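You operate a simulated robot arm through the tools that you are given. There is no shell and no other tool. Be economical: measure what you need, move in short steps, check, and stop when the job is done.

You run a simulated robot arm. Do the job below in one go: nothing can be reset, and whatever is moved stays where it is left.

TASK
Fold the pink towel on the blue board and put it on the garden table.
Fine: swing each wing over the towel and back down again.

The check looks at the end state, three seconds after you hand in, the way a careful person would. Anything else that was tipped, shoved, dropped, spilled or broken makes it a failure. Flat cloth is picked up by pressing the open fingertips on it (5 to 10 N) and closing them slowly along it; thin cloth reads only 2 to 8 mm in the jaws.

THE ROBOT
A 7-joint arm with a two-finger parallel gripper, fixed in place. Base frame: the origin is at the foot of the arm, x ahead of it, y to its left, z up. Readings come in mm, degrees, newtons and seconds.
With the tool pointing down near the work surface it reaches from about 340 to 780 mm from the base axis. Its first joint turns from -166.0 to 166.0 degrees. Payload 3.91 kg.
The tool frame sits at the grasp point between the pads (the TCP): z along the fingers, y along the line on which they close. The tips reach 30 mm beyond it. The gripper opens to 110 mm. The fingers are 20 mm wide and 10 mm thick; the gripper's body (48 by 112 mm) begins 55 mm behind the TCP.
Orientation is that of the tool frame in the base frame, as a unit quaternion [w, x, y, z]. With the fingers straight down and closing along the base's y, the tool's x points along the base's -x, its y along +y and its z along -z.

THE INTERFACE
- The arm moves only by the tool apply_moves. Its argument "commands" is a list of rows, each a list of 7 numbers: the turn, a rotation vector about the tool's x, y, z in units of 5 degrees (1.0 is 5 degrees), then the shift along the tool's x, y, z in units of 30 mm (1.0 is 30 mm), then the gripper command, from -1 (shut) to 1 (fully open), values between in proportion. In form: [[wx, wy, wz, x, y, z, grip], ...]. A call has 1 to 20 rows; each row shifts and turns the commanded pose from where the row before left it, along the tool's axes as they then stand. A call with a number of a shift or a turn outside -1 to 1 is refused whole. A row lasts 0.2 s, in which the tool goes at most 50 mm and 8.6 degrees; a call with a longer step from one row to the next is refused whole, and so is a gripper value outside its range. A pose out of reach is approached as far as the arm can. The call stops where the force on the tool passes 50 N (or 10 N more than at its start, if that is more) or the arm is blocked; 0.2 s more then pass. Each finger travels about 153 mm/s and halts on what it meets, pressing with about 21 N; the grip force reading is that of the motor and also rises with nothing between the fingers. The clock runs only during rows and for 0.2 s after the last one: add rows that do not move to give the fingers time. It gives the time, the measured TCP pose, the force on the tool (base axes), the opening and the grip force at its end, in the units of the frame above (readings bear some noise).
- Cameras (640 x 400 px; columns grow to the right, rows downward): "scene" is fixed at [221.6, -500.6, 1312.3]; the picture's right is [0.83, -0.55, 0.00], its down [-0.35, -0.53, -0.78] and it looks along [0.43, 0.65, -0.63] (base axes); focal length 310 px, centre (320, 200). "wrist" rides on the gripper at [77, 7, -115] in the tool frame; the picture's right is [-0.09, 1.00, 0.00], its down [-0.80, -0.07, -0.59] and it looks along [-0.59, -0.05, 0.80] (tool axes); focal length 270 px, centre (320, 200). There is no depth. A picture from a camera that has moved, and an enlarged one, comes with that camera's place and axes in the base frame and with its lens.
- grab_frame(camera): a new picture of that camera. The clock stands still meanwhile.
- lift_body(by): slides the trunk up (or, below 0, down) by that many mm; the arm rides with it, the base frame stays. It gives what a move gives, with no picture.
- inspect(camera, box): a new picture of the part [left, top, right, bottom] of that camera's present view, enlarged. The clock stands still meanwhile.
- hand_in(): hands the job in; it is judged then, once.

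Work in short steps. Places have to be worked out from the pictures, the camera data and where the tool is seen: move nearer, look again, correct. Check each grasp and each placing, and mend what went wrong. You have 120 turns and 84 pictures in all, those below and enlarged ones among them. Open the gripper and draw the arm clear of the work before you hand the job in, unless the task says otherwise; then end with one line.

The tools are called after ">>>" as a command line: name --pt "numbers of a row" for each row, then --argument value for the rest, lists and objects as JSON in quotes. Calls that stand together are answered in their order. apply_moves: Moves the arm, as the interface text tells. Its arguments: {"type":"object","properties":{"commands":{"type":"array","items":{"type":"array","items":{"type":"number"}}}},"required":["commands"]} The other tools are called the same way: lift_body (by) slides the trunk up or down; grab_frame (camera) takes a picture; inspect (camera, box) takes an enlarged picture of a part of a camera's view; hand_in () hands the job in.

At the start:

```text
time_s: 0.0
position: [426.3, 225.4, 1042.2]
tcp_rot: [0.0, 0.0, 1.0, 0.0]
ft_force: [-0.5, 0.4, 0.2]
finger_gap: 110.0
grip_force: 0.0
trunk travel left (down, up): [-500.0, 110.0]
```

scene: 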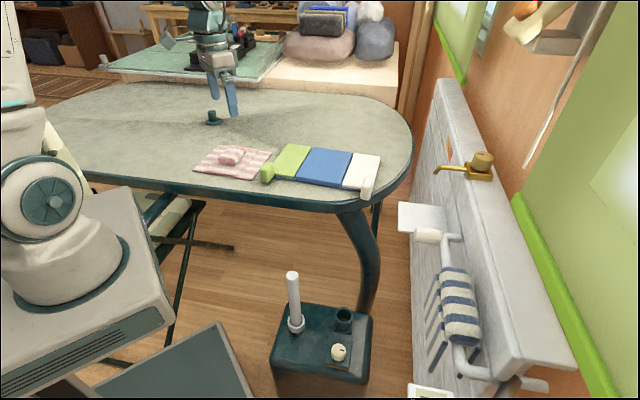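
wrist: 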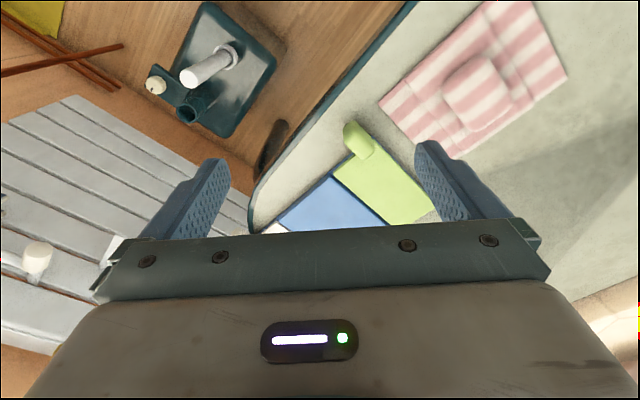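

I'll enlarge the work area to understand the towel, the board and what could be the "garden table".

>>> inspect --camera "scene" --box '[180, 120, 420, 270]'

>>> inspect --camera "scene" --box '[0, 0, 420, 140]'

>>> inspect --camera "scene" --box '[240, 180, 600, 400]'

```text
2.67 times, centred on (300, 195) of scene
camera zoom: at [221.6, -500.6, 1312.3], right [0.83, -0.55, 0.0], down [-0.35, -0.53, -0.78], along [0.43, 0.65, -0.63], focal length 825 px, centre (373, 213)
```

zoom: 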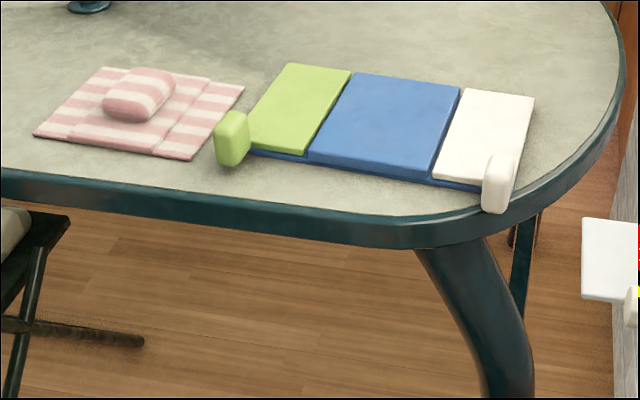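

```text
1.52 times, centred on (210, 70) of scene
camera zoom: at [221.6, -500.6, 1312.3], right [0.83, -0.55, 0.0], down [-0.35, -0.53, -0.78], along [0.43, 0.65, -0.63], focal length 472 px, centre (488, 398)
```

zoom: 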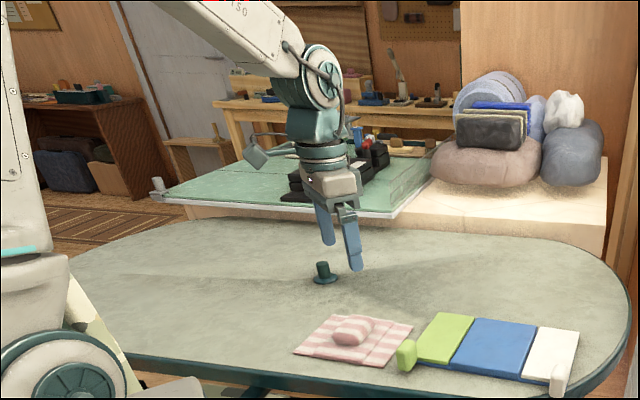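

```text
1.78 times, centred on (420, 290) of scene
camera zoom: at [221.6, -500.6, 1312.3], right [0.83, -0.55, 0.0], down [-0.35, -0.53, -0.78], along [0.43, 0.65, -0.63], focal length 550 px, centre (142, 40)
```

zoom: 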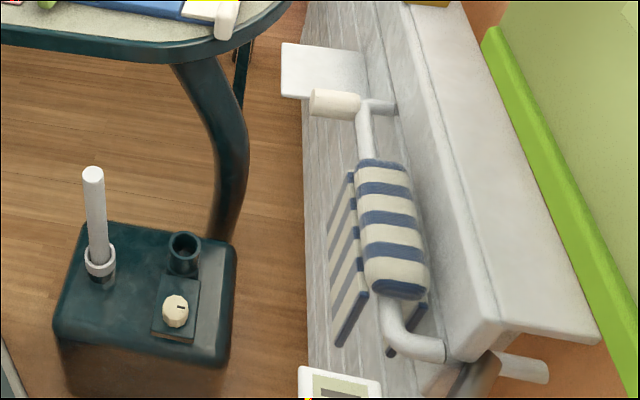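

Towel comes out around (490,460) and the board's near edge runs about (560,292) to (754,66); the oval table they stand on looks like the garden table (umbrella-hole plug). I move the wrist camera above the towel for a better look.

>>> apply_moves --pt "0 0 0 0 1 0.5 1" --pt "0 0 0 0 1 0.5 1" --pt "0 0 0 0 1 0.5 1" --pt "0 0 0 0 1 0.5 1" --pt "0 0 0 0 1 0.5 1" --pt "0 0 0 0 1 0 1" --pt "0 0 0 0 1 0 1" --pt "0 0 0 0 0.5 0 1"

>>> grab_frame --camera "wrist"

```text
time_s: 1.8
position: [425.4, 451.4, 968.4]
tcp_rot: [0.001, 0.0, 1.0, 0.0]
ft_force: [0.6, -0.2, 0.1]
finger_gap: 110.2
grip_force: 0.1
trunk travel left (down, up): [-500.0, 110.0]
```

```text
78 pictures are left
camera wrist: at [346.8, 457.8, 1083.4], right [0.09, 1.0, 0.0], down [0.8, -0.07, 0.59], along [0.59, -0.05, -0.8], focal length 270 px, centre (320, 200)
```

wrist: 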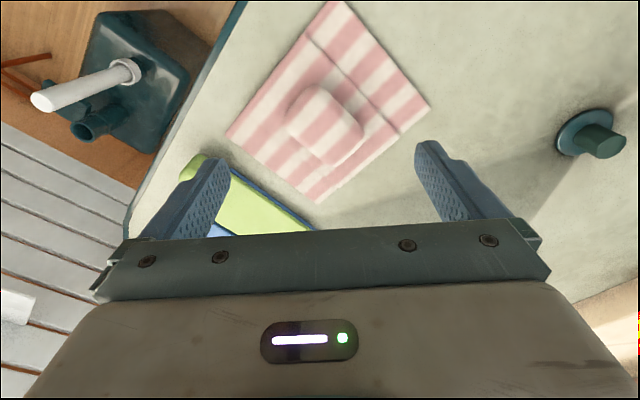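

The towel lies flat with a puffy lump in the middle; I enlarge it.

>>> inspect --camera "wrist" --box '[200, 0, 456, 210]'

```text
1.90 times, centred on (328, 105) of wrist
camera zoom: at [346.8, 457.8, 1083.4], right [0.09, 1.0, 0.0], down [0.8, -0.07, 0.59], along [0.59, -0.05, -0.8], focal length 515 px, centre (305, 381)
```

zoom: 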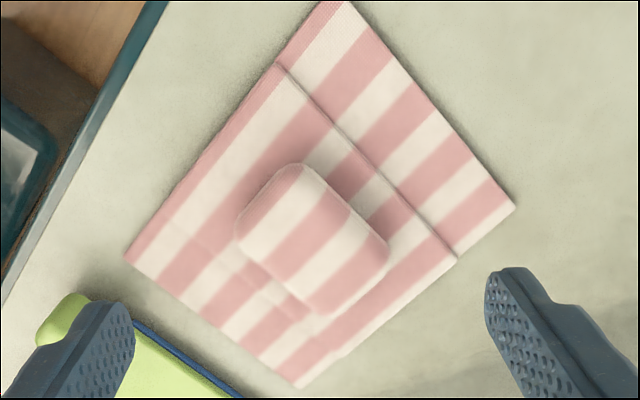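

Towel corners compute to (349,475), (476,595), (620,430), (487,310), centre about (480,453), rotated about 42°; the lump is ~60 x 90 mm at its centre. I turn the tool 42° so its fingers straddle the lump's short side, and go lower over it.

>>> apply_moves --pt "0 0 -1 0 0 0.5 1" --pt "0 0 -1 0 0 0.5 1" --pt "0 0 -1 0 0 0.5 1" --pt "0 0 -1 0 0 0.5 1" --pt "0 0 -1 0 0 0.5 1" --pt "0 0 -1 0 0 0.5 1" --pt "0 0 -1 0 0 0.5 1" --pt "0 0 -1 0 0 0.5 1" --pt "0 0 -0.4 -0.45 -0.4 0 1" --pt "0 0 0 -0.45 -0.4 0 1" --pt "0 0 0 -0.43 -0.3 0 1"

>>> grab_frame --camera "wrist"

>>> inspect --camera "scene" --box '[160, 80, 400, 230]'

```text
time_s: 4.2
position: [480.3, 453.2, 848.6]
tcp_rot: [0.0, -0.358, 0.934, 0.0]
ft_force: [0.7, -0.3, 0.0]
finger_gap: 110.0
grip_force: 0.0
trunk travel left (down, up): [-500.0, 110.0]
```

```text
76 pictures are left
camera wrist: at [416.2, 405.0, 963.5], right [-0.6, 0.8, 0.0], down [0.64, 0.48, 0.59], along [0.48, 0.36, -0.8], focal length 270 px, centre (320, 200)
```

wrist: 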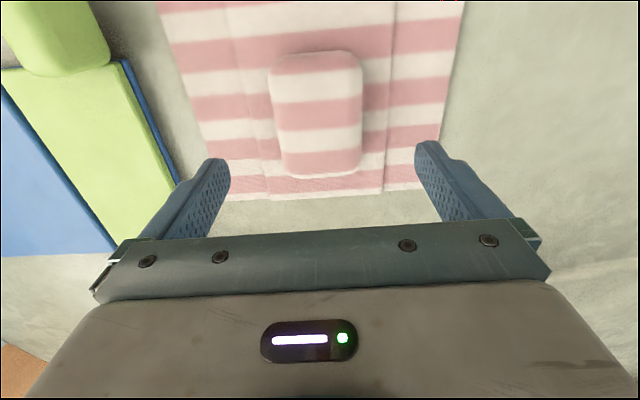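

```text
2.67 times, centred on (280, 155) of scene
camera zoom: at [221.6, -500.6, 1312.3], right [0.83, -0.55, 0.0], down [-0.35, -0.53, -0.78], along [0.43, 0.65, -0.63], focal length 825 px, centre (427, 320)
```

zoom: 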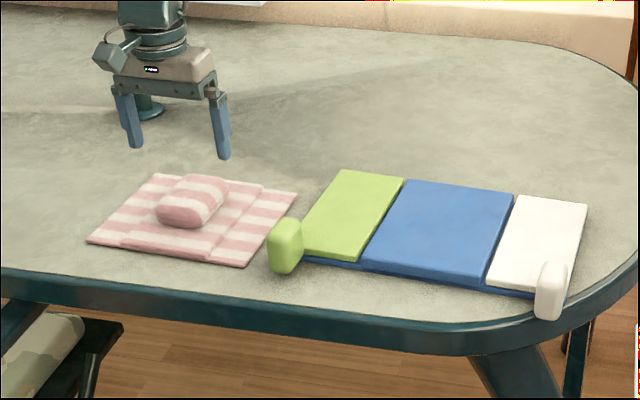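

The lump sits centred between the fingers (within ~5 mm). I go down so the tips stop just above the cloth, beside the lump.

>>> apply_moves --pt "0 0 0 0.1 -0.05 0.8 1" --pt "0 0 0 0 0 0.8 1" --pt "0 0 0 0 0 0.7 1" --pt "0 0 0 0 0 0.5 1" --pt "0 0 0 0 0 0 1"

>>> inspect --camera "scene" --box '[180, 110, 300, 185]'

>>> grab_frame --camera "wrist"

```text
time_s: 5.4
position: [477.0, 447.8, 764.1]
tcp_rot: [0.0, -0.358, 0.934, -0.001]
ft_force: [-0.1, -0.3, -0.4]
finger_gap: 109.9
grip_force: 0.1
trunk travel left (down, up): [-500.0, 110.0]
```

```text
5.33 times, centred on (240, 148) of scene
camera zoom: at [221.6, -500.6, 1312.3], right [0.83, -0.55, 0.0], down [-0.35, -0.53, -0.78], along [0.43, 0.65, -0.63], focal length 1650 px, centre (747, 480)
```

zoom: 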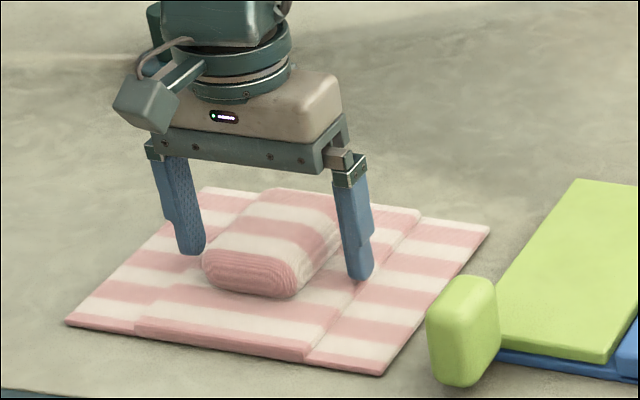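

```text
73 pictures are left
camera wrist: at [413.6, 401.6, 879.3], right [-0.6, 0.8, 0.0], down [0.64, 0.48, 0.59], along [0.48, 0.36, -0.8], focal length 270 px, centre (320, 200)
```

wrist: 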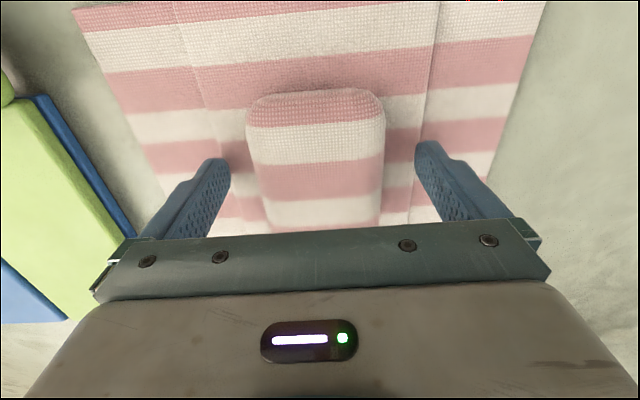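

The lump is a solid-looking bulge ~25 mm tall in the middle panel, with the tips just over the cloth on both sides. I lower 4 mm and close.

>>> apply_moves --pt "0 0 0 0 0 0.13 0.9" --pt "0 0 0 0 0 0 0.6" --pt "0 0 0 0 0 0 0.3" --pt "0 0 0 0 0 0 0" --pt "0 0 0 0 0 0 -0.3" --pt "0 0 0 0 0 0 -0.6" --pt "0 0 0 0 0 0 -1" --pt "0 0 0 0 0 0 -1" --pt "0 0 0 0 0 0 -1"

>>> inspect --camera "scene" --box '[180, 110, 300, 185]'

```text
time_s: 7.4
position: [475.3, 449.0, 762.2]
tcp_rot: [0.002, -0.359, 0.934, 0.0]
ft_force: [3.8, 3.9, 23.2]
finger_gap: 69.5
grip_force: 21.1
trunk travel left (down, up): [-500.0, 110.0]
```

```text
5.33 times, centred on (240, 148) of scene
camera zoom: at [221.6, -500.6, 1312.3], right [0.83, -0.55, 0.0], down [-0.35, -0.53, -0.78], along [0.43, 0.65, -0.63], focal length 1650 px, centre (747, 480)
```

zoom: 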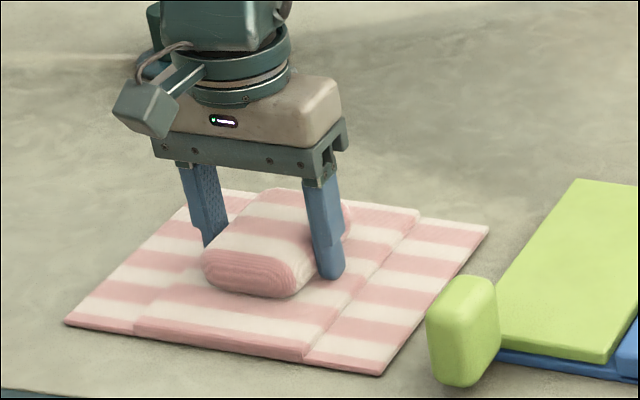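

Lump is gripped (69 mm, 21 N). Lift slowly by 40 mm and check how the towel follows.

>>> apply_moves --pt "0 0 0 0 0 -0.15 -1" --pt "0 0 0 0 0 -0.3 -1" --pt "0 0 0 0 0 -0.4 -1" --pt "0 0 0 0 0 -0.5 -1" --pt "0 0 0 0 0 0 -1"

>>> inspect --camera "scene" --box '[180, 100, 300, 175]'

```text
time_s: 8.6
position: [477.0, 449.7, 801.5]
tcp_rot: [-0.001, -0.358, 0.934, -0.001]
ft_force: [0.3, 0.3, 0.2]
finger_gap: 69.8
grip_force: 20.8
trunk travel left (down, up): [-500.0, 110.0]
```

```text
5.33 times, centred on (240, 138) of scene
camera zoom: at [221.6, -500.6, 1312.3], right [0.83, -0.55, 0.0], down [-0.35, -0.53, -0.78], along [0.43, 0.65, -0.63], focal length 1650 px, centre (747, 533)
```

zoom: 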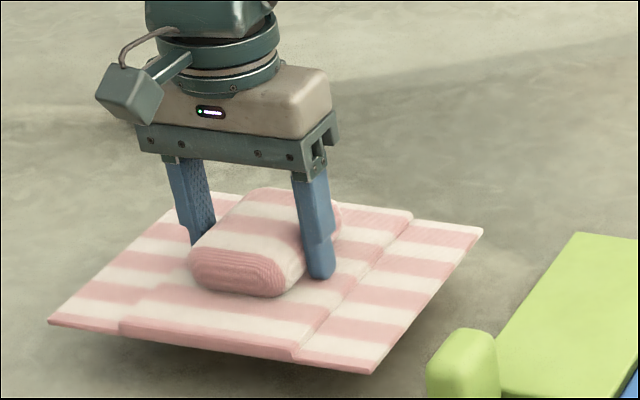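

The towel comes up as one piece, held level. Board geometry from the scene view: blue centre about (735,240), same ~42° orientation. I lift further and carry the towel over, staying high above the green handle.

>>> apply_moves --pt "0 0 0 0 0 -0.8 -1" --pt "0 0 0 0 0 -0.8 -1" --pt "0 0 0 0 0 -0.8 -1" --pt "0 0 0 -0.13 -0.9 0 -1" --pt "0 0 0 -0.13 -0.9 0 -1" --pt "0 0 0 -0.13 -0.9 0 -1" --pt "0 0 0 -0.13 -0.9 0 -1" --pt "0 0 0 -0.13 -0.9 0 -1" --pt "0 0 0 -0.13 -0.9 0 -1" --pt "0 0 0 -0.13 -0.9 0 -1" --pt "0 0 0 -0.13 -0.9 0 -1" --pt "0 0 0 -0.13 -0.9 0 -1" --pt "0 0 0 -0.13 -0.9 0 -1" --pt "0 0 0 -0.13 -0.9 0 -1" --pt "0 0 0 -0.13 -0.9 0 -1" --pt "0 0 0 0 0 0 -1"

>>> inspect --camera "scene" --box '[220, 80, 412, 200]'

>>> grab_frame --camera "wrist"

```text
time_s: 12.0
position: [728.5, 239.7, 870.7]
tcp_rot: [0.0, -0.358, 0.934, 0.0]
ft_force: [0.0, -0.1, -0.6]
finger_gap: 69.5
grip_force: 21.3
trunk travel left (down, up): [-500.0, 110.0]
```

```text
3.33 times, centred on (316, 140) of scene
camera zoom: at [221.6, -500.6, 1312.3], right [0.83, -0.55, 0.0], down [-0.35, -0.53, -0.78], along [0.43, 0.65, -0.63], focal length 1032 px, centre (333, 400)
```

zoom: 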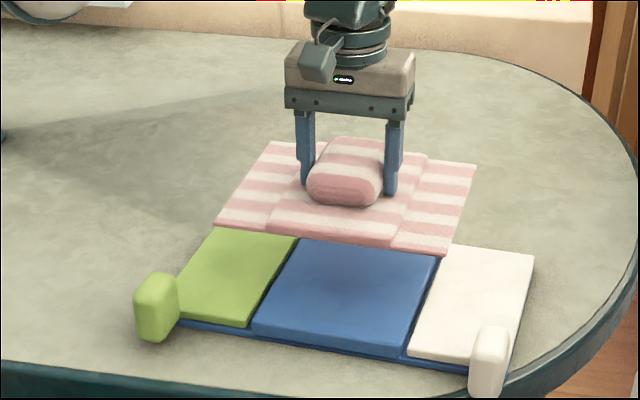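

```text
69 pictures are left
camera wrist: at [664.7, 193.4, 986.3], right [-0.6, 0.8, 0.0], down [0.64, 0.48, 0.59], along [0.47, 0.36, -0.8], focal length 270 px, centre (320, 200)
```

wrist: 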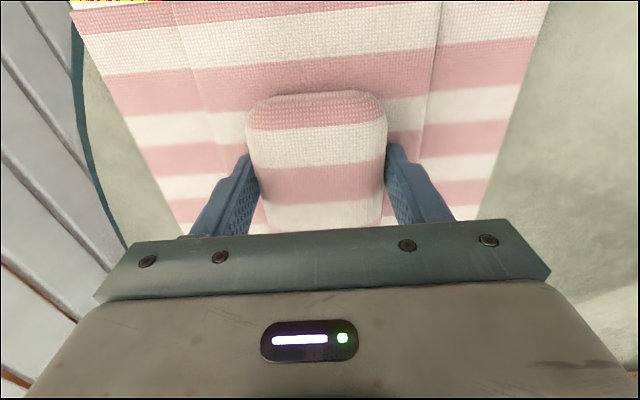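

Orientation matches the board. I lower to leave about 20 mm of clearance, then compare edges.

>>> apply_moves --pt "0 0 0 0 0 0.8 -1" --pt "0 0 0 0 0 0.8 -1" --pt "0 0 0 0 0 0.7 -1" --pt "0 0 0 0 0 0 -1"

>>> inspect --camera "scene" --box '[250, 110, 394, 200]'

```text
time_s: 13.0
position: [728.1, 240.5, 802.6]
tcp_rot: [0.0, -0.359, 0.933, 0.0]
ft_force: [-0.8, 0.4, -0.6]
finger_gap: 69.5
grip_force: 20.9
trunk travel left (down, up): [-500.0, 110.0]
```

```text
4.44 times, centred on (322, 155) of scene
camera zoom: at [221.6, -500.6, 1312.3], right [0.83, -0.55, 0.0], down [-0.35, -0.53, -0.78], along [0.43, 0.65, -0.63], focal length 1375 px, centre (311, 400)
```

zoom: 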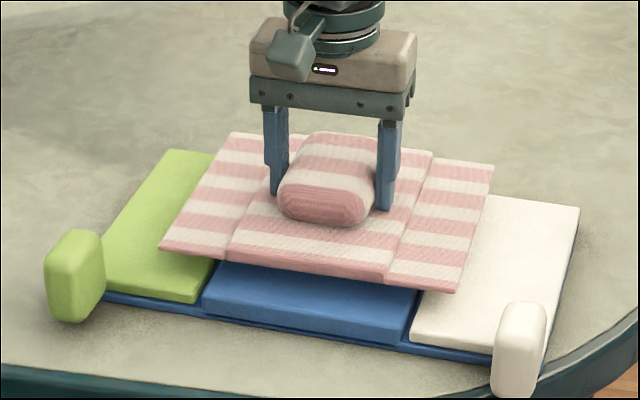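

Lateral and depth alignment look centred (about 15–18 mm margin at the near edge). I lower gently until contact.

>>> apply_moves --pt "0 0 0 0 0 0.3 -1" --pt "0 0 0 0 0 0.15 -1" --pt "0 0 0 0 0 0 -1"

>>> inspect --camera "scene" --box '[250, 110, 394, 200]'

```text
time_s: 13.8
position: [728.2, 240.8, 789.7]
tcp_rot: [0.0, -0.358, 0.934, 0.0]
ft_force: [0.1, 0.1, -1.1]
finger_gap: 69.6
grip_force: 21.2
trunk travel left (down, up): [-500.0, 110.0]
```

```text
4.44 times, centred on (322, 155) of scene
camera zoom: at [221.6, -500.6, 1312.3], right [0.83, -0.55, 0.0], down [-0.35, -0.53, -0.78], along [0.43, 0.65, -0.63], focal length 1375 px, centre (311, 400)
```

zoom: 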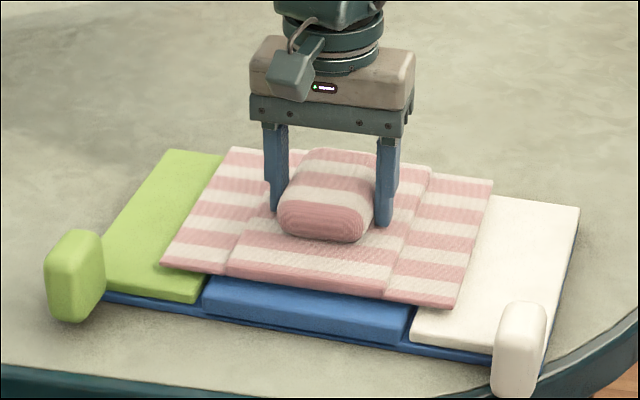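

Still slightly above the board. I lower in small steps watching force.

>>> apply_moves --pt "0 0 0 0 0 0.1 -1" --pt "0 0 0 0 0 0.1 -1" --pt "0 0 0 0 0 0 -1"

>>> inspect --camera "scene" --box '[250, 110, 394, 200]'

```text
time_s: 14.6
position: [728.2, 241.7, 784.2]
tcp_rot: [0.0, -0.359, 0.933, 0.001]
ft_force: [0.5, -0.6, 1.9]
finger_gap: 69.8
grip_force: 21.7
trunk travel left (down, up): [-500.0, 110.0]
```

```text
4.44 times, centred on (322, 155) of scene
camera zoom: at [221.6, -500.6, 1312.3], right [0.83, -0.55, 0.0], down [-0.35, -0.53, -0.78], along [0.43, 0.65, -0.63], focal length 1375 px, centre (311, 400)
```

zoom: 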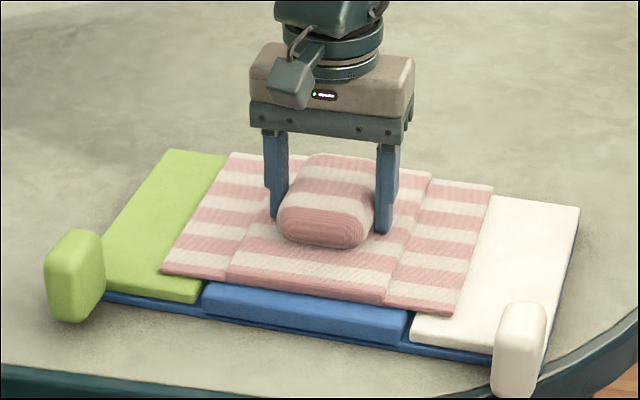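

First contact (board top ≈ 742). The towel's far edge is about flush with the board's far edge while the near side has margin, so I raise slightly, shift ~9 mm towards the near side and lower again.

>>> apply_moves --pt "0 0 0 0 0 -0.25 -1" --pt "0 0 0 0.3 0 0 -1" --pt "0 0 0 0 0 0.2 -1" --pt "0 0 0 0 0 0.1 -1" --pt "0 0 0 0 0 0.05 -1" --pt "0 0 0 0 0 0 -1"

>>> inspect --camera "scene" --box '[250, 110, 394, 200]'

```text
time_s: 16.0
position: [720.8, 235.0, 783.5]
tcp_rot: [0.002, -0.358, 0.934, 0.001]
ft_force: [2.7, 0.9, 19.9]
finger_gap: 69.6
grip_force: 20.9
trunk travel left (down, up): [-500.0, 110.0]
```

```text
4.44 times, centred on (322, 155) of scene
camera zoom: at [221.6, -500.6, 1312.3], right [0.83, -0.55, 0.0], down [-0.35, -0.53, -0.78], along [0.43, 0.65, -0.63], focal length 1375 px, centre (311, 400)
```

zoom: 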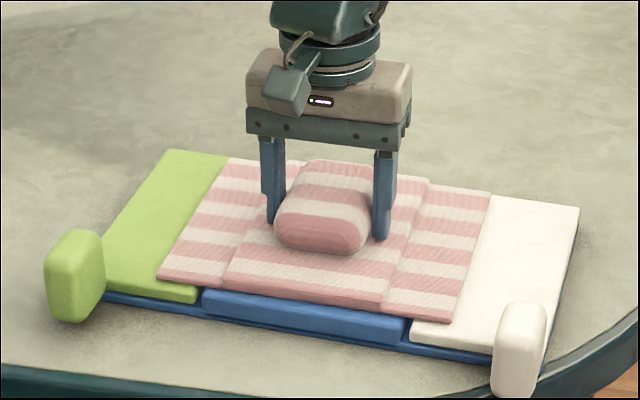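

Seated and centred: overlaps of about equal size on green and white. I open and rise straight up.

>>> apply_moves --pt "0 0 0 0 0 -0.05 0.4" --pt "0 0 0 0 0 0 0.8" --pt "0 0 0 0 0 0 0.8" --pt "0 0 0 0 0 -0.5 0.8" --pt "0 0 0 0 0 -0.8 0.8" --pt "0 0 0 0 0 -0.8 0.8" --pt "0 0 0 0 0 -0.9 0.8" --pt "0 0 0 0.6 0 -0.9 0.8" --pt "0 0 0 0.9 0 -0.9 0.8" --pt "0 0 0 0.9 0 -0.9 0.8" --pt "0 0 0 0.9 0 -0.5 0.8" --pt "0 0 0 0 0 0 0.8"

>>> grab_frame --camera "wrist"

>>> inspect --camera "scene" --box '[250, 110, 394, 200]'

```text
time_s: 18.6
position: [647.8, 167.3, 970.5]
tcp_rot: [0.0, -0.358, 0.934, 0.0]
ft_force: [-0.3, 0.5, -0.5]
finger_gap: 99.0
grip_force: 0.0
trunk travel left (down, up): [-500.0, 110.0]
```

```text
64 pictures are left
camera wrist: at [585.1, 120.1, 1085.7], right [-0.6, 0.8, 0.0], down [0.64, 0.48, 0.59], along [0.47, 0.36, -0.8], focal length 270 px, centre (320, 200)
```

wrist: 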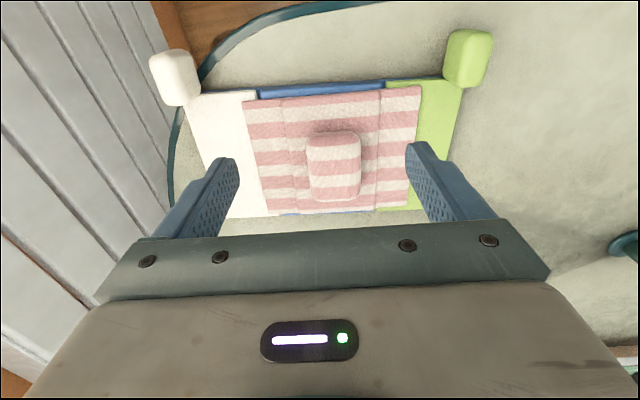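

```text
4.44 times, centred on (322, 155) of scene
camera zoom: at [221.6, -500.6, 1312.3], right [0.83, -0.55, 0.0], down [-0.35, -0.53, -0.78], along [0.43, 0.65, -0.63], focal length 1375 px, centre (311, 400)
```

zoom: 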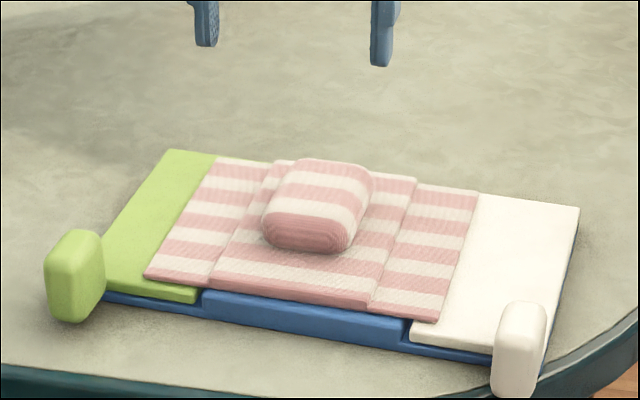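

On release the towel shifted ~12 mm towards green (overlap ~40 mm green vs ~14 mm white). I'll regrasp the lump, now near (717,244), and shift it back, releasing without downward pressure.

>>> apply_moves --pt "0 0 0 -0.9 0.1 0.5 1" --pt "0 0 0 -0.9 0.1 0.7 1" --pt "0 0 0 -0.9 0.1 0.7 1" --pt "0 0 0 -0.73 0.07 0.7 1" --pt "0 0 0 0 0 0.9 1" --pt "0 0 0 0 0 0.9 1" --pt "0 0 0 0 0 0.6 1" --pt "0 0 0 0 0 0 1"

>>> grab_frame --camera "wrist"

```text
time_s: 20.4
position: [714.7, 244.5, 818.3]
tcp_rot: [0.0, -0.359, 0.934, 0.0]
ft_force: [0.2, 0.4, -0.5]
finger_gap: 110.1
grip_force: 0.0
trunk travel left (down, up): [-500.0, 110.0]
```

```text
62 pictures are left
camera wrist: at [653.1, 196.8, 933.5], right [-0.6, 0.8, 0.0], down [0.64, 0.48, 0.59], along [0.48, 0.36, -0.8], focal length 270 px, centre (320, 200)
```

wrist: 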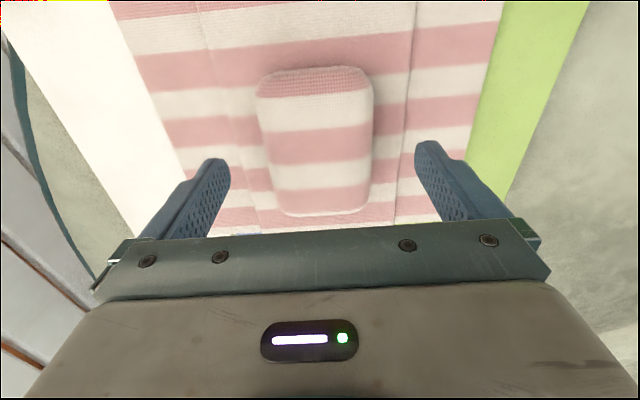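

Well centred. Lower to 787, close, lift a few mm, shift 12 mm towards white, lower to just touching.

>>> apply_moves --pt "0 0 0 0 0 0.6 1" --pt "0 0 0 0 0 0.43 1" --pt "0 0 0 0 0 0 0.5" --pt "0 0 0 0 0 0 0.2" --pt "0 0 0 0 0 0 -1" --pt "0 0 0 0 0 0 -1" --pt "0 0 0 0 0 -0.2 -1" --pt "0 0 0 0 -0.2 0 -1" --pt "0 0 0 0 -0.2 0 -1" --pt "0 0 0 0 0 0.13 -1" --pt "0 0 0 0 0 0 -1"

>>> inspect --camera "scene" --box '[250, 110, 394, 200]'

```text
time_s: 22.8
position: [724.6, 235.9, 789.7]
tcp_rot: [0.0, -0.358, 0.934, 0.0]
ft_force: [0.7, -0.2, -1.1]
finger_gap: 69.7
grip_force: 20.9
trunk travel left (down, up): [-500.0, 110.0]
```

```text
4.44 times, centred on (322, 155) of scene
camera zoom: at [221.6, -500.6, 1312.3], right [0.83, -0.55, 0.0], down [-0.35, -0.53, -0.78], along [0.43, 0.65, -0.63], focal length 1375 px, centre (311, 400)
```

zoom: 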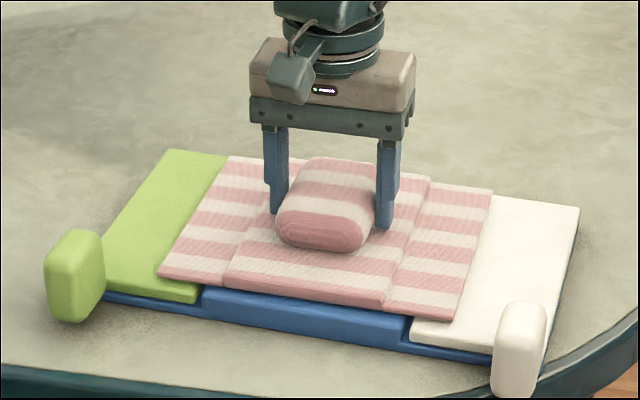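

Now centred and hanging ~1–2 mm above. Lower 2 mm and open slowly.

>>> apply_moves --pt "0 0 0 0 0 0.07 -1" --pt "0 0 0 0 0 0 0.3" --pt "0 0 0 0 0 0 0.4" --pt "0 0 0 0 0 0 0.5" --pt "0 0 0 0 0 0 0.6" --pt "0 0 0 0 0 0 0.6"

>>> inspect --camera "scene" --box '[250, 110, 394, 200]'

```text
time_s: 24.2
position: [725.8, 235.2, 787.8]
tcp_rot: [0.001, -0.359, 0.933, 0.001]
ft_force: [0.3, -0.1, -0.6]
finger_gap: 88.3
grip_force: 0.0
trunk travel left (down, up): [-500.0, 110.0]
```

```text
4.44 times, centred on (322, 155) of scene
camera zoom: at [221.6, -500.6, 1312.3], right [0.83, -0.55, 0.0], down [-0.35, -0.53, -0.78], along [0.43, 0.65, -0.63], focal length 1375 px, centre (311, 400)
```

zoom: 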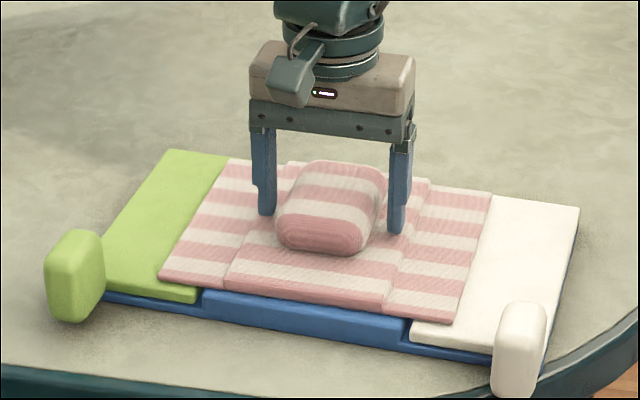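

Towel stayed centred this time. I rise and back off to view the handles closely, beginning with green.

>>> apply_moves --pt "0 0 0 0 0 -0.5 0.6" --pt "0 0 0 0 0 -0.8 0.6" --pt "0 0 0 0 0 -0.9 0.6" --pt "0 0 0 0.4 0.5 -0.9 0.6" --pt "0 0 0 0.9 0.7 0 0.6" --pt "0 0 0 0.9 0.7 0 0.6" --pt "0 0 0 0.9 0.7 0 0.6" --pt "0 0 0 0.9 0.7 0 0.6" --pt "0 0 0 0.5 0 0 0.6" --pt "0 0 0 0 0 0 0.6"

>>> grab_frame --camera "wrist"

>>> inspect --camera "scene" --box '[250, 110, 394, 200]'

```text
time_s: 26.4
position: [556.2, 218.6, 879.1]
tcp_rot: [0.0, -0.359, 0.933, 0.0]
ft_force: [-0.7, -0.7, -0.1]
finger_gap: 88.0
grip_force: 0.0
trunk travel left (down, up): [-500.0, 110.0]
```

```text
59 pictures are left
camera wrist: at [493.1, 171.6, 994.8], right [-0.6, 0.8, 0.0], down [0.64, 0.48, 0.59], along [0.48, 0.36, -0.8], focal length 270 px, centre (320, 200)
```

wrist: 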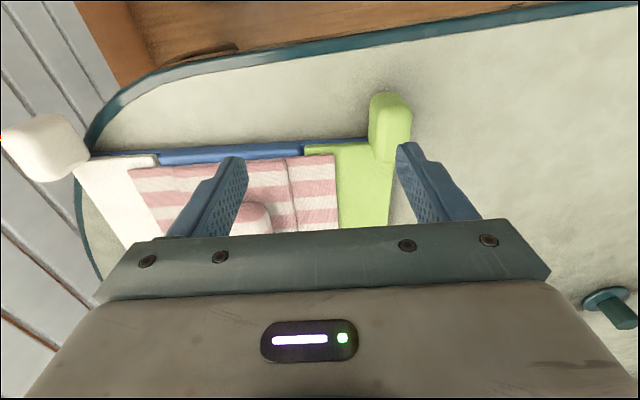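

```text
4.44 times, centred on (322, 155) of scene
camera zoom: at [221.6, -500.6, 1312.3], right [0.83, -0.55, 0.0], down [-0.35, -0.53, -0.78], along [0.43, 0.65, -0.63], focal length 1375 px, centre (311, 400)
```

zoom: 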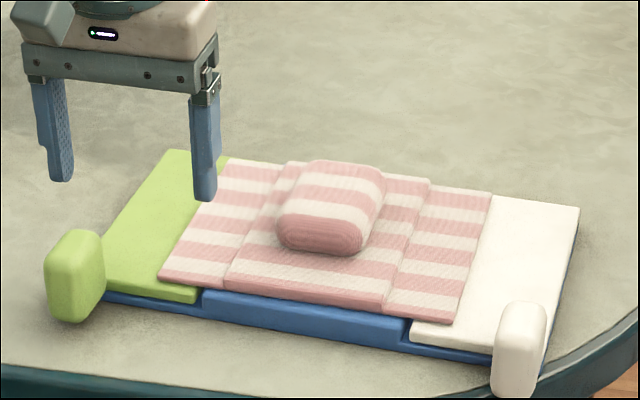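

>>> inspect --camera "wrist" --box '[330, 70, 450, 200]'

>>> inspect --camera "scene" --box '[250, 150, 300, 190]'

>>> inspect --camera "scene" --box '[345, 165, 395, 205]'

```text
3.08 times, centred on (390, 135) of wrist
camera zoom: at [493.1, 171.6, 994.8], right [-0.6, 0.8, 0.0], down [0.64, 0.48, 0.59], along [0.48, 0.36, -0.8], focal length 832 px, centre (105, 400)
```

zoom: 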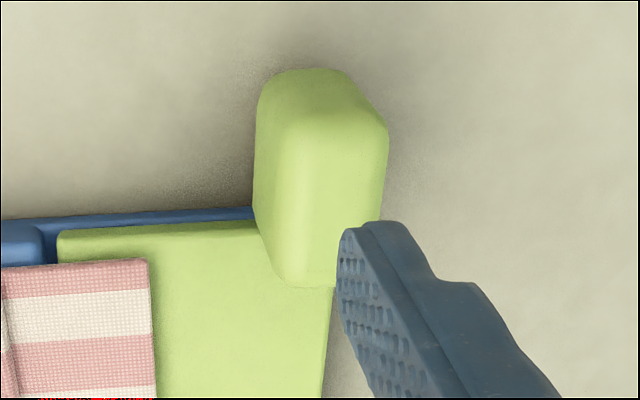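

```text
10.00 times, centred on (275, 170) of scene
camera zoom: at [221.6, -500.6, 1312.3], right [0.83, -0.55, 0.0], down [-0.35, -0.53, -0.78], along [0.43, 0.65, -0.63], focal length 3094 px, centre (770, 500)
```

zoom: 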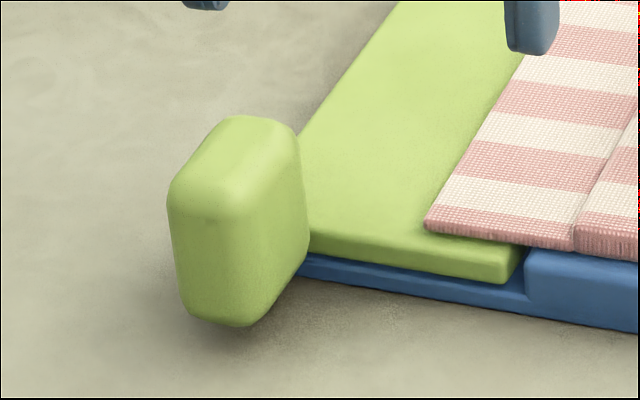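

```text
10.00 times, centred on (370, 185) of scene
camera zoom: at [221.6, -500.6, 1312.3], right [0.83, -0.55, 0.0], down [-0.35, -0.53, -0.78], along [0.43, 0.65, -0.63], focal length 3094 px, centre (-180, 350)
```

zoom: 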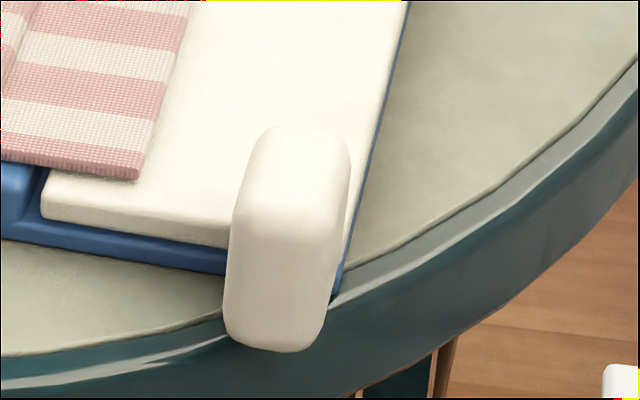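

The green handle is a rounded block (~33 mm thick along the board's length, ~47 mm deep, z≈722–770) projecting in front of the near edge, centred about (534,279). I'll straddle its projecting part with the fingers (closing along the board's length), so first hover above it.

>>> apply_moves --pt "0 0 0 -0.2 0.5 0 1" --pt "0 0 0 -0.2 0.5 0 1" --pt "0 0 0 -0.2 0.5 0.5 1" --pt "0 0 0 0 0.5 0.8 1" --pt "0 0 0 0 0 0.8 1" --pt "0 0 0 0 0 0 1"

>>> grab_frame --camera "wrist"

>>> inspect --camera "scene" --box '[230, 120, 326, 180]'

```text
time_s: 27.8
position: [528.7, 276.8, 816.9]
tcp_rot: [-0.001, -0.357, 0.934, 0.001]
ft_force: [0.0, 0.1, 0.2]
finger_gap: 109.8
grip_force: 0.0
trunk travel left (down, up): [-500.0, 110.0]
```

```text
54 pictures are left
camera wrist: at [466.0, 229.7, 931.8], right [-0.6, 0.8, 0.0], down [0.64, 0.48, 0.59], along [0.47, 0.36, -0.8], focal length 270 px, centre (320, 200)
```

wrist: 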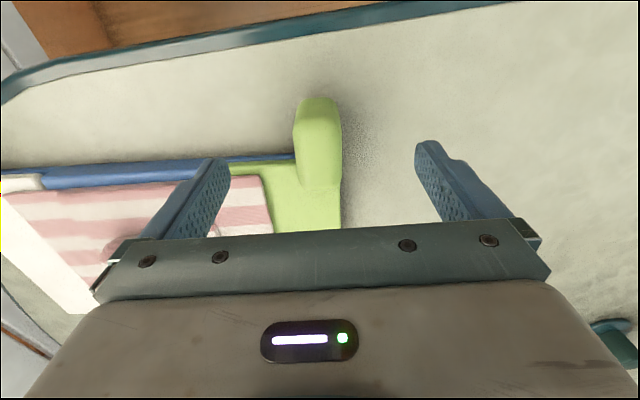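

```text
6.67 times, centred on (278, 150) of scene
camera zoom: at [221.6, -500.6, 1312.3], right [0.83, -0.55, 0.0], down [-0.35, -0.53, -0.78], along [0.43, 0.65, -0.63], focal length 2063 px, centre (600, 533)
```

zoom: 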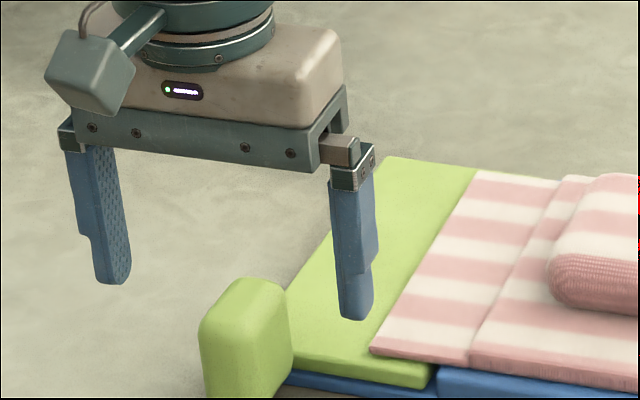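

Handle is centred between fingers and the fingers will pass in front of the wing's edge. I descend to TCP ≈ 761 with a small outward correction and close.

>>> apply_moves --pt "0 0 0 0.15 0 0.6 1" --pt "0 0 0 0 0 0.6 1" --pt "0 0 0 0 0 0.4 1" --pt "0 0 0 0 0 0.25 1" --pt "0 0 0 0 0 0 0.5" --pt "0 0 0 0 0 0 0" --pt "0 0 0 0 0 0 -0.3" --pt "0 0 0 0 0 0 -0.6" --pt "0 0 0 0 0 0 -0.6"

>>> inspect --camera "scene" --box '[230, 120, 326, 180]'

```text
time_s: 29.8
position: [527.7, 273.8, 761.3]
tcp_rot: [0.0, -0.358, 0.934, 0.0]
ft_force: [-3.6, 3.0, 0.8]
finger_gap: 30.3
grip_force: 21.2
trunk travel left (down, up): [-500.0, 110.0]
```

```text
6.67 times, centred on (278, 150) of scene
camera zoom: at [221.6, -500.6, 1312.3], right [0.83, -0.55, 0.0], down [-0.35, -0.53, -0.78], along [0.43, 0.65, -0.63], focal length 2063 px, centre (600, 533)
```

zoom: 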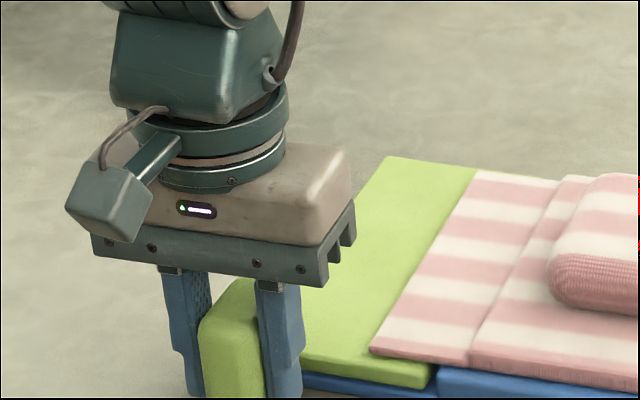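

Firm grip (30 mm). I start swinging: small arc about the hinge (~84 mm away), tool turning with the wing, 15° first.

>>> apply_moves --pt "-1 0 0 0 -0.076 -0.244 -0.6" --pt "-1 0 0 0 -0.076 -0.244 -0.6" --pt "-1 0 0 0 -0.076 -0.244 -0.6" --pt "0 0 0 0 0 0 -0.6"

>>> inspect --camera "scene" --box '[230, 110, 390, 210]'

```text
time_s: 30.8
position: [532.5, 266.6, 783.3]
tcp_rot: [-0.048, -0.355, 0.926, 0.123]
ft_force: [-12.8, -2.5, 0.5]
finger_gap: 30.3
grip_force: 21.4
trunk travel left (down, up): [-500.0, 110.0]
```

```text
4.00 times, centred on (310, 160) of scene
camera zoom: at [221.6, -500.6, 1312.3], right [0.83, -0.55, 0.0], down [-0.35, -0.53, -0.78], along [0.43, 0.65, -0.63], focal length 1238 px, centre (360, 360)
```

zoom: 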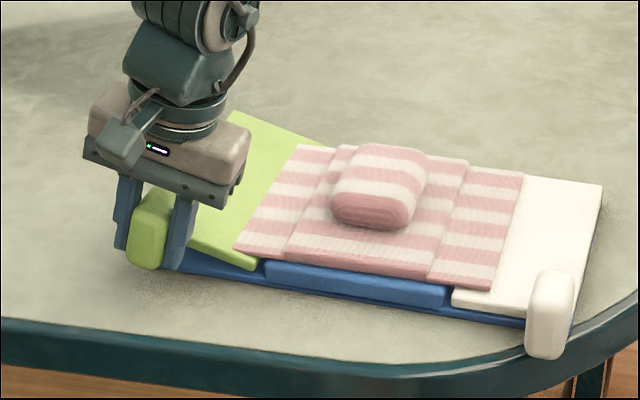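

The wing is rising with the tool. A side force (~-7 N along the length) suggests the hinge is a bit higher (~743) than assumed; I adjust the arc and continue 20°.

>>> apply_moves --pt "-1 0 0 0.03 -0.03 -0.244 -0.6" --pt "-1 0 0 0.03 -0.045 -0.244 -0.6" --pt "-1 0 0 0 -0.055 -0.244 -0.6" --pt "-1 0 0 0 -0.055 -0.244 -0.6" --pt "0 0 0 0 0 0 -0.6"

>>> inspect --camera "scene" --box '[230, 110, 390, 210]'

```text
time_s: 32.0
position: [545.6, 252.0, 808.1]
tcp_rot: [-0.106, -0.342, 0.891, 0.281]
ft_force: [4.6, -2.6, 0.5]
finger_gap: 30.2
grip_force: 21.1
trunk travel left (down, up): [-500.0, 110.0]
```

```text
4.00 times, centred on (310, 160) of scene
camera zoom: at [221.6, -500.6, 1312.3], right [0.83, -0.55, 0.0], down [-0.35, -0.53, -0.78], along [0.43, 0.65, -0.63], focal length 1238 px, centre (360, 360)
```

zoom: 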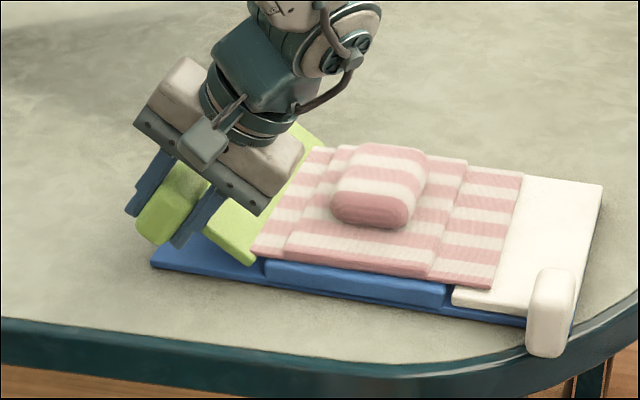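

Circle fit gives hinge 88 mm away at z≈740; forces stay low and the towel flap lifts with the wing. Continue 25° to ~60°.

>>> apply_moves --pt "-1 0 0 0 -0.07 -0.257 -0.6" --pt "-1 0 0 0 -0.062 -0.257 -0.6" --pt "-1 0 0 0 -0.062 -0.257 -0.6" --pt "-1 0 0 0 -0.062 -0.257 -0.6" --pt "-1 0 0 0 -0.062 -0.257 -0.6" --pt "0 0 0 0 0 0 -0.6"

>>> inspect --camera "scene" --box '[230, 110, 390, 210]'

```text
time_s: 33.4
position: [566.3, 228.3, 827.9]
tcp_rot: [-0.181, -0.31, 0.808, 0.467]
ft_force: [-2.8, 0.3, 0.3]
finger_gap: 29.8
grip_force: 21.0
trunk travel left (down, up): [-500.0, 110.0]
```

```text
4.00 times, centred on (310, 160) of scene
camera zoom: at [221.6, -500.6, 1312.3], right [0.83, -0.55, 0.0], down [-0.35, -0.53, -0.78], along [0.43, 0.65, -0.63], focal length 1238 px, centre (360, 360)
```

zoom: 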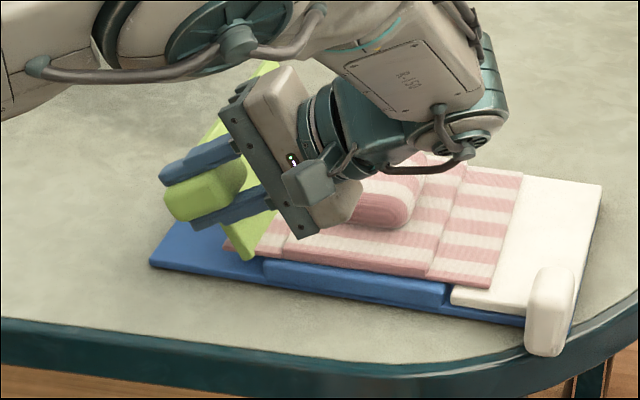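

The swing works (w≈60°). I go on to ~75°, then I'll loosen the grip into a cage while turning the tool back upright, so the fingers can push the handle over the top.

>>> apply_moves --pt "-1 0 0 0 -0.062 -0.257 -0.6" --pt "-1 0 0 0 -0.062 -0.257 -0.6" --pt "-1 0 0 0 -0.062 -0.257 -0.6" --pt "0 0 0 0 0 0 -0.6"

>>> inspect --camera "scene" --box '[230, 110, 390, 210]'

```text
time_s: 34.4
position: [581.7, 210.9, 831.7]
tcp_rot: [-0.22, -0.283, 0.74, 0.569]
ft_force: [-6.2, 0.9, -0.6]
finger_gap: 30.4
grip_force: 20.9
trunk travel left (down, up): [-500.0, 110.0]
```

```text
4.00 times, centred on (310, 160) of scene
camera zoom: at [221.6, -500.6, 1312.3], right [0.83, -0.55, 0.0], down [-0.35, -0.53, -0.78], along [0.43, 0.65, -0.63], focal length 1238 px, centre (360, 360)
```

zoom: 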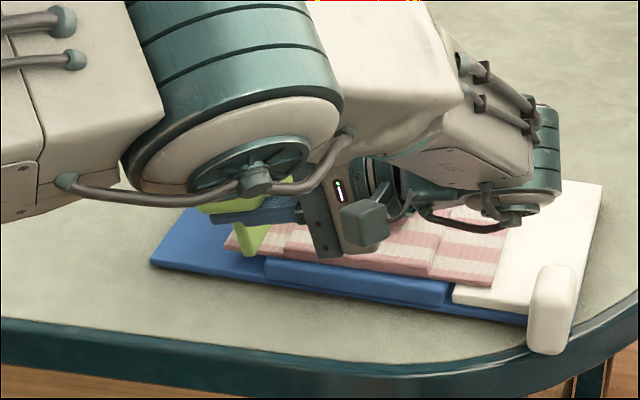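

At ~75°, low forces. Now I loosen step by step while rotating the tool back towards upright about the handle.

>>> apply_moves --pt "1 0 0 0 0.041 0 -0.38" --pt "1 0 0 0 0.041 0 -0.3" --pt "1 0 0 0 0.041 0 -0.24" --pt "1 0 0 0 0.041 0 -0.18" --pt "1 0 0 0 0.041 0 -0.12" --pt "1 0 0 0 0.041 0 -0.08" --pt "0 0 0 0 0 0 -0.08"

>>> inspect --camera "scene" --box '[230, 110, 390, 210]'

```text
time_s: 36.0
position: [578.8, 213.1, 838.7]
tcp_rot: [-0.137, -0.332, 0.863, 0.356]
ft_force: [-0.1, 0.1, 0.3]
finger_gap: 50.4
grip_force: 0.0
trunk travel left (down, up): [-500.0, 110.0]
```

```text
4.00 times, centred on (310, 160) of scene
camera zoom: at [221.6, -500.6, 1312.3], right [0.83, -0.55, 0.0], down [-0.35, -0.53, -0.78], along [0.43, 0.65, -0.63], focal length 1238 px, centre (360, 360)
```

zoom: 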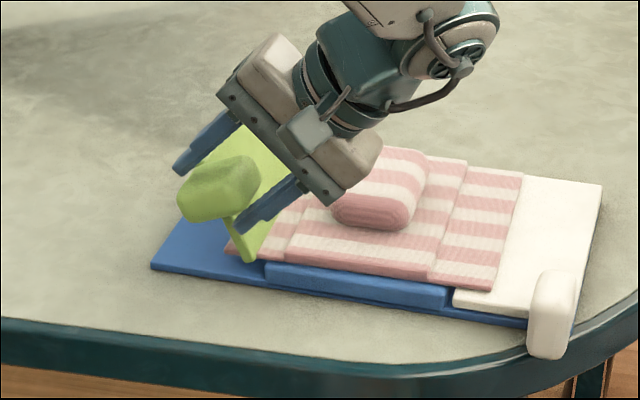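

The wing stays up by itself between the fingers. Continue rotating the tool to upright with the gap at ~65 mm.

>>> apply_moves --pt "1 0 0 0 0.041 0 -0.02" --pt "1 0 0 0 0.041 0 0.04" --pt "1 0 0 0 0.041 0 0.08" --pt "1 0 0 0 0.041 0 0.12" --pt "1 0 0 0 0.041 0 0.16" --pt "1 0 0 0 0.041 0 0.2" --pt "1 0 0 0 0.041 0 0.2" --pt "1 0 0 0 0.041 0 0.2" --pt "1 0 0 0 0.041 0 0.2" --pt "0 0 0 0 0 0 0.2"

>>> inspect --camera "scene" --box '[230, 110, 390, 210]'

```text
time_s: 38.2
position: [573.3, 221.1, 843.1]
tcp_rot: [0.001, -0.358, 0.934, -0.001]
ft_force: [0.0, -0.1, 0.1]
finger_gap: 66.1
grip_force: 0.0
trunk travel left (down, up): [-500.0, 110.0]
```

```text
4.00 times, centred on (310, 160) of scene
camera zoom: at [221.6, -500.6, 1312.3], right [0.83, -0.55, 0.0], down [-0.35, -0.53, -0.78], along [0.43, 0.65, -0.63], focal length 1238 px, centre (360, 360)
```

zoom: 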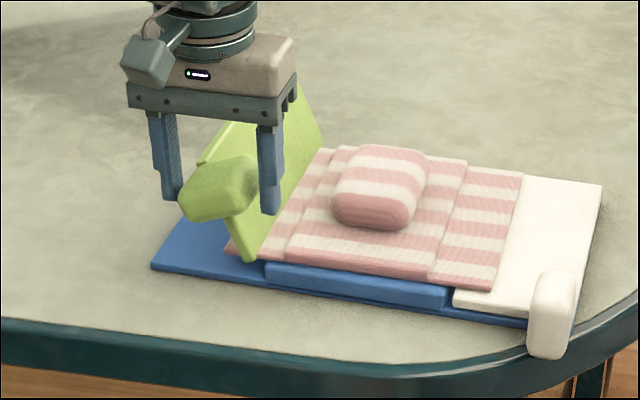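

Tool is upright and the wing stands at ~70° between the fingers. Now push it over along the arc to ~110°.

>>> apply_moves --pt "0 0 0 0 -0.33 -0.03 0.2" --pt "0 0 0 0 -0.33 -0.03 0.2" --pt "0 0 0 0 -0.33 -0.03 0.2" --pt "0 0 0 0 -0.33 0.05 0.2" --pt "0 0 0 0 -0.33 0.09 0.2" --pt "0 0 0 0 -0.33 0.13 0.2" --pt "0 0 0 0 0 0 0.2"

>>> inspect --camera "scene" --box '[230, 110, 390, 210]'

```text
time_s: 39.8
position: [612.7, 176.0, 837.3]
tcp_rot: [0.0, -0.358, 0.934, -0.001]
ft_force: [-7.5, 6.5, 2.6]
finger_gap: 72.5
grip_force: 6.1
trunk travel left (down, up): [-500.0, 110.0]
```

```text
4.00 times, centred on (310, 160) of scene
camera zoom: at [221.6, -500.6, 1312.3], right [0.83, -0.55, 0.0], down [-0.35, -0.53, -0.78], along [0.43, 0.65, -0.63], focal length 1238 px, centre (360, 360)
```

zoom: 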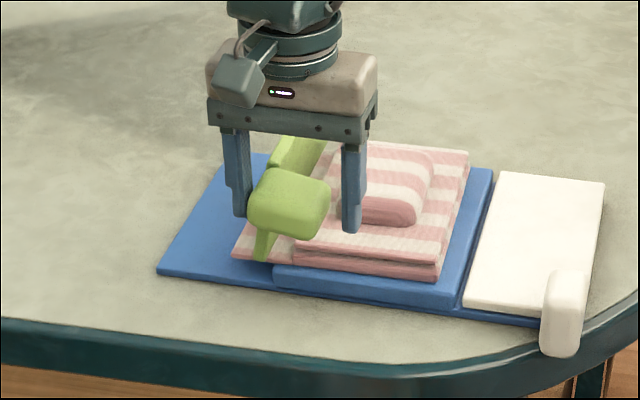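

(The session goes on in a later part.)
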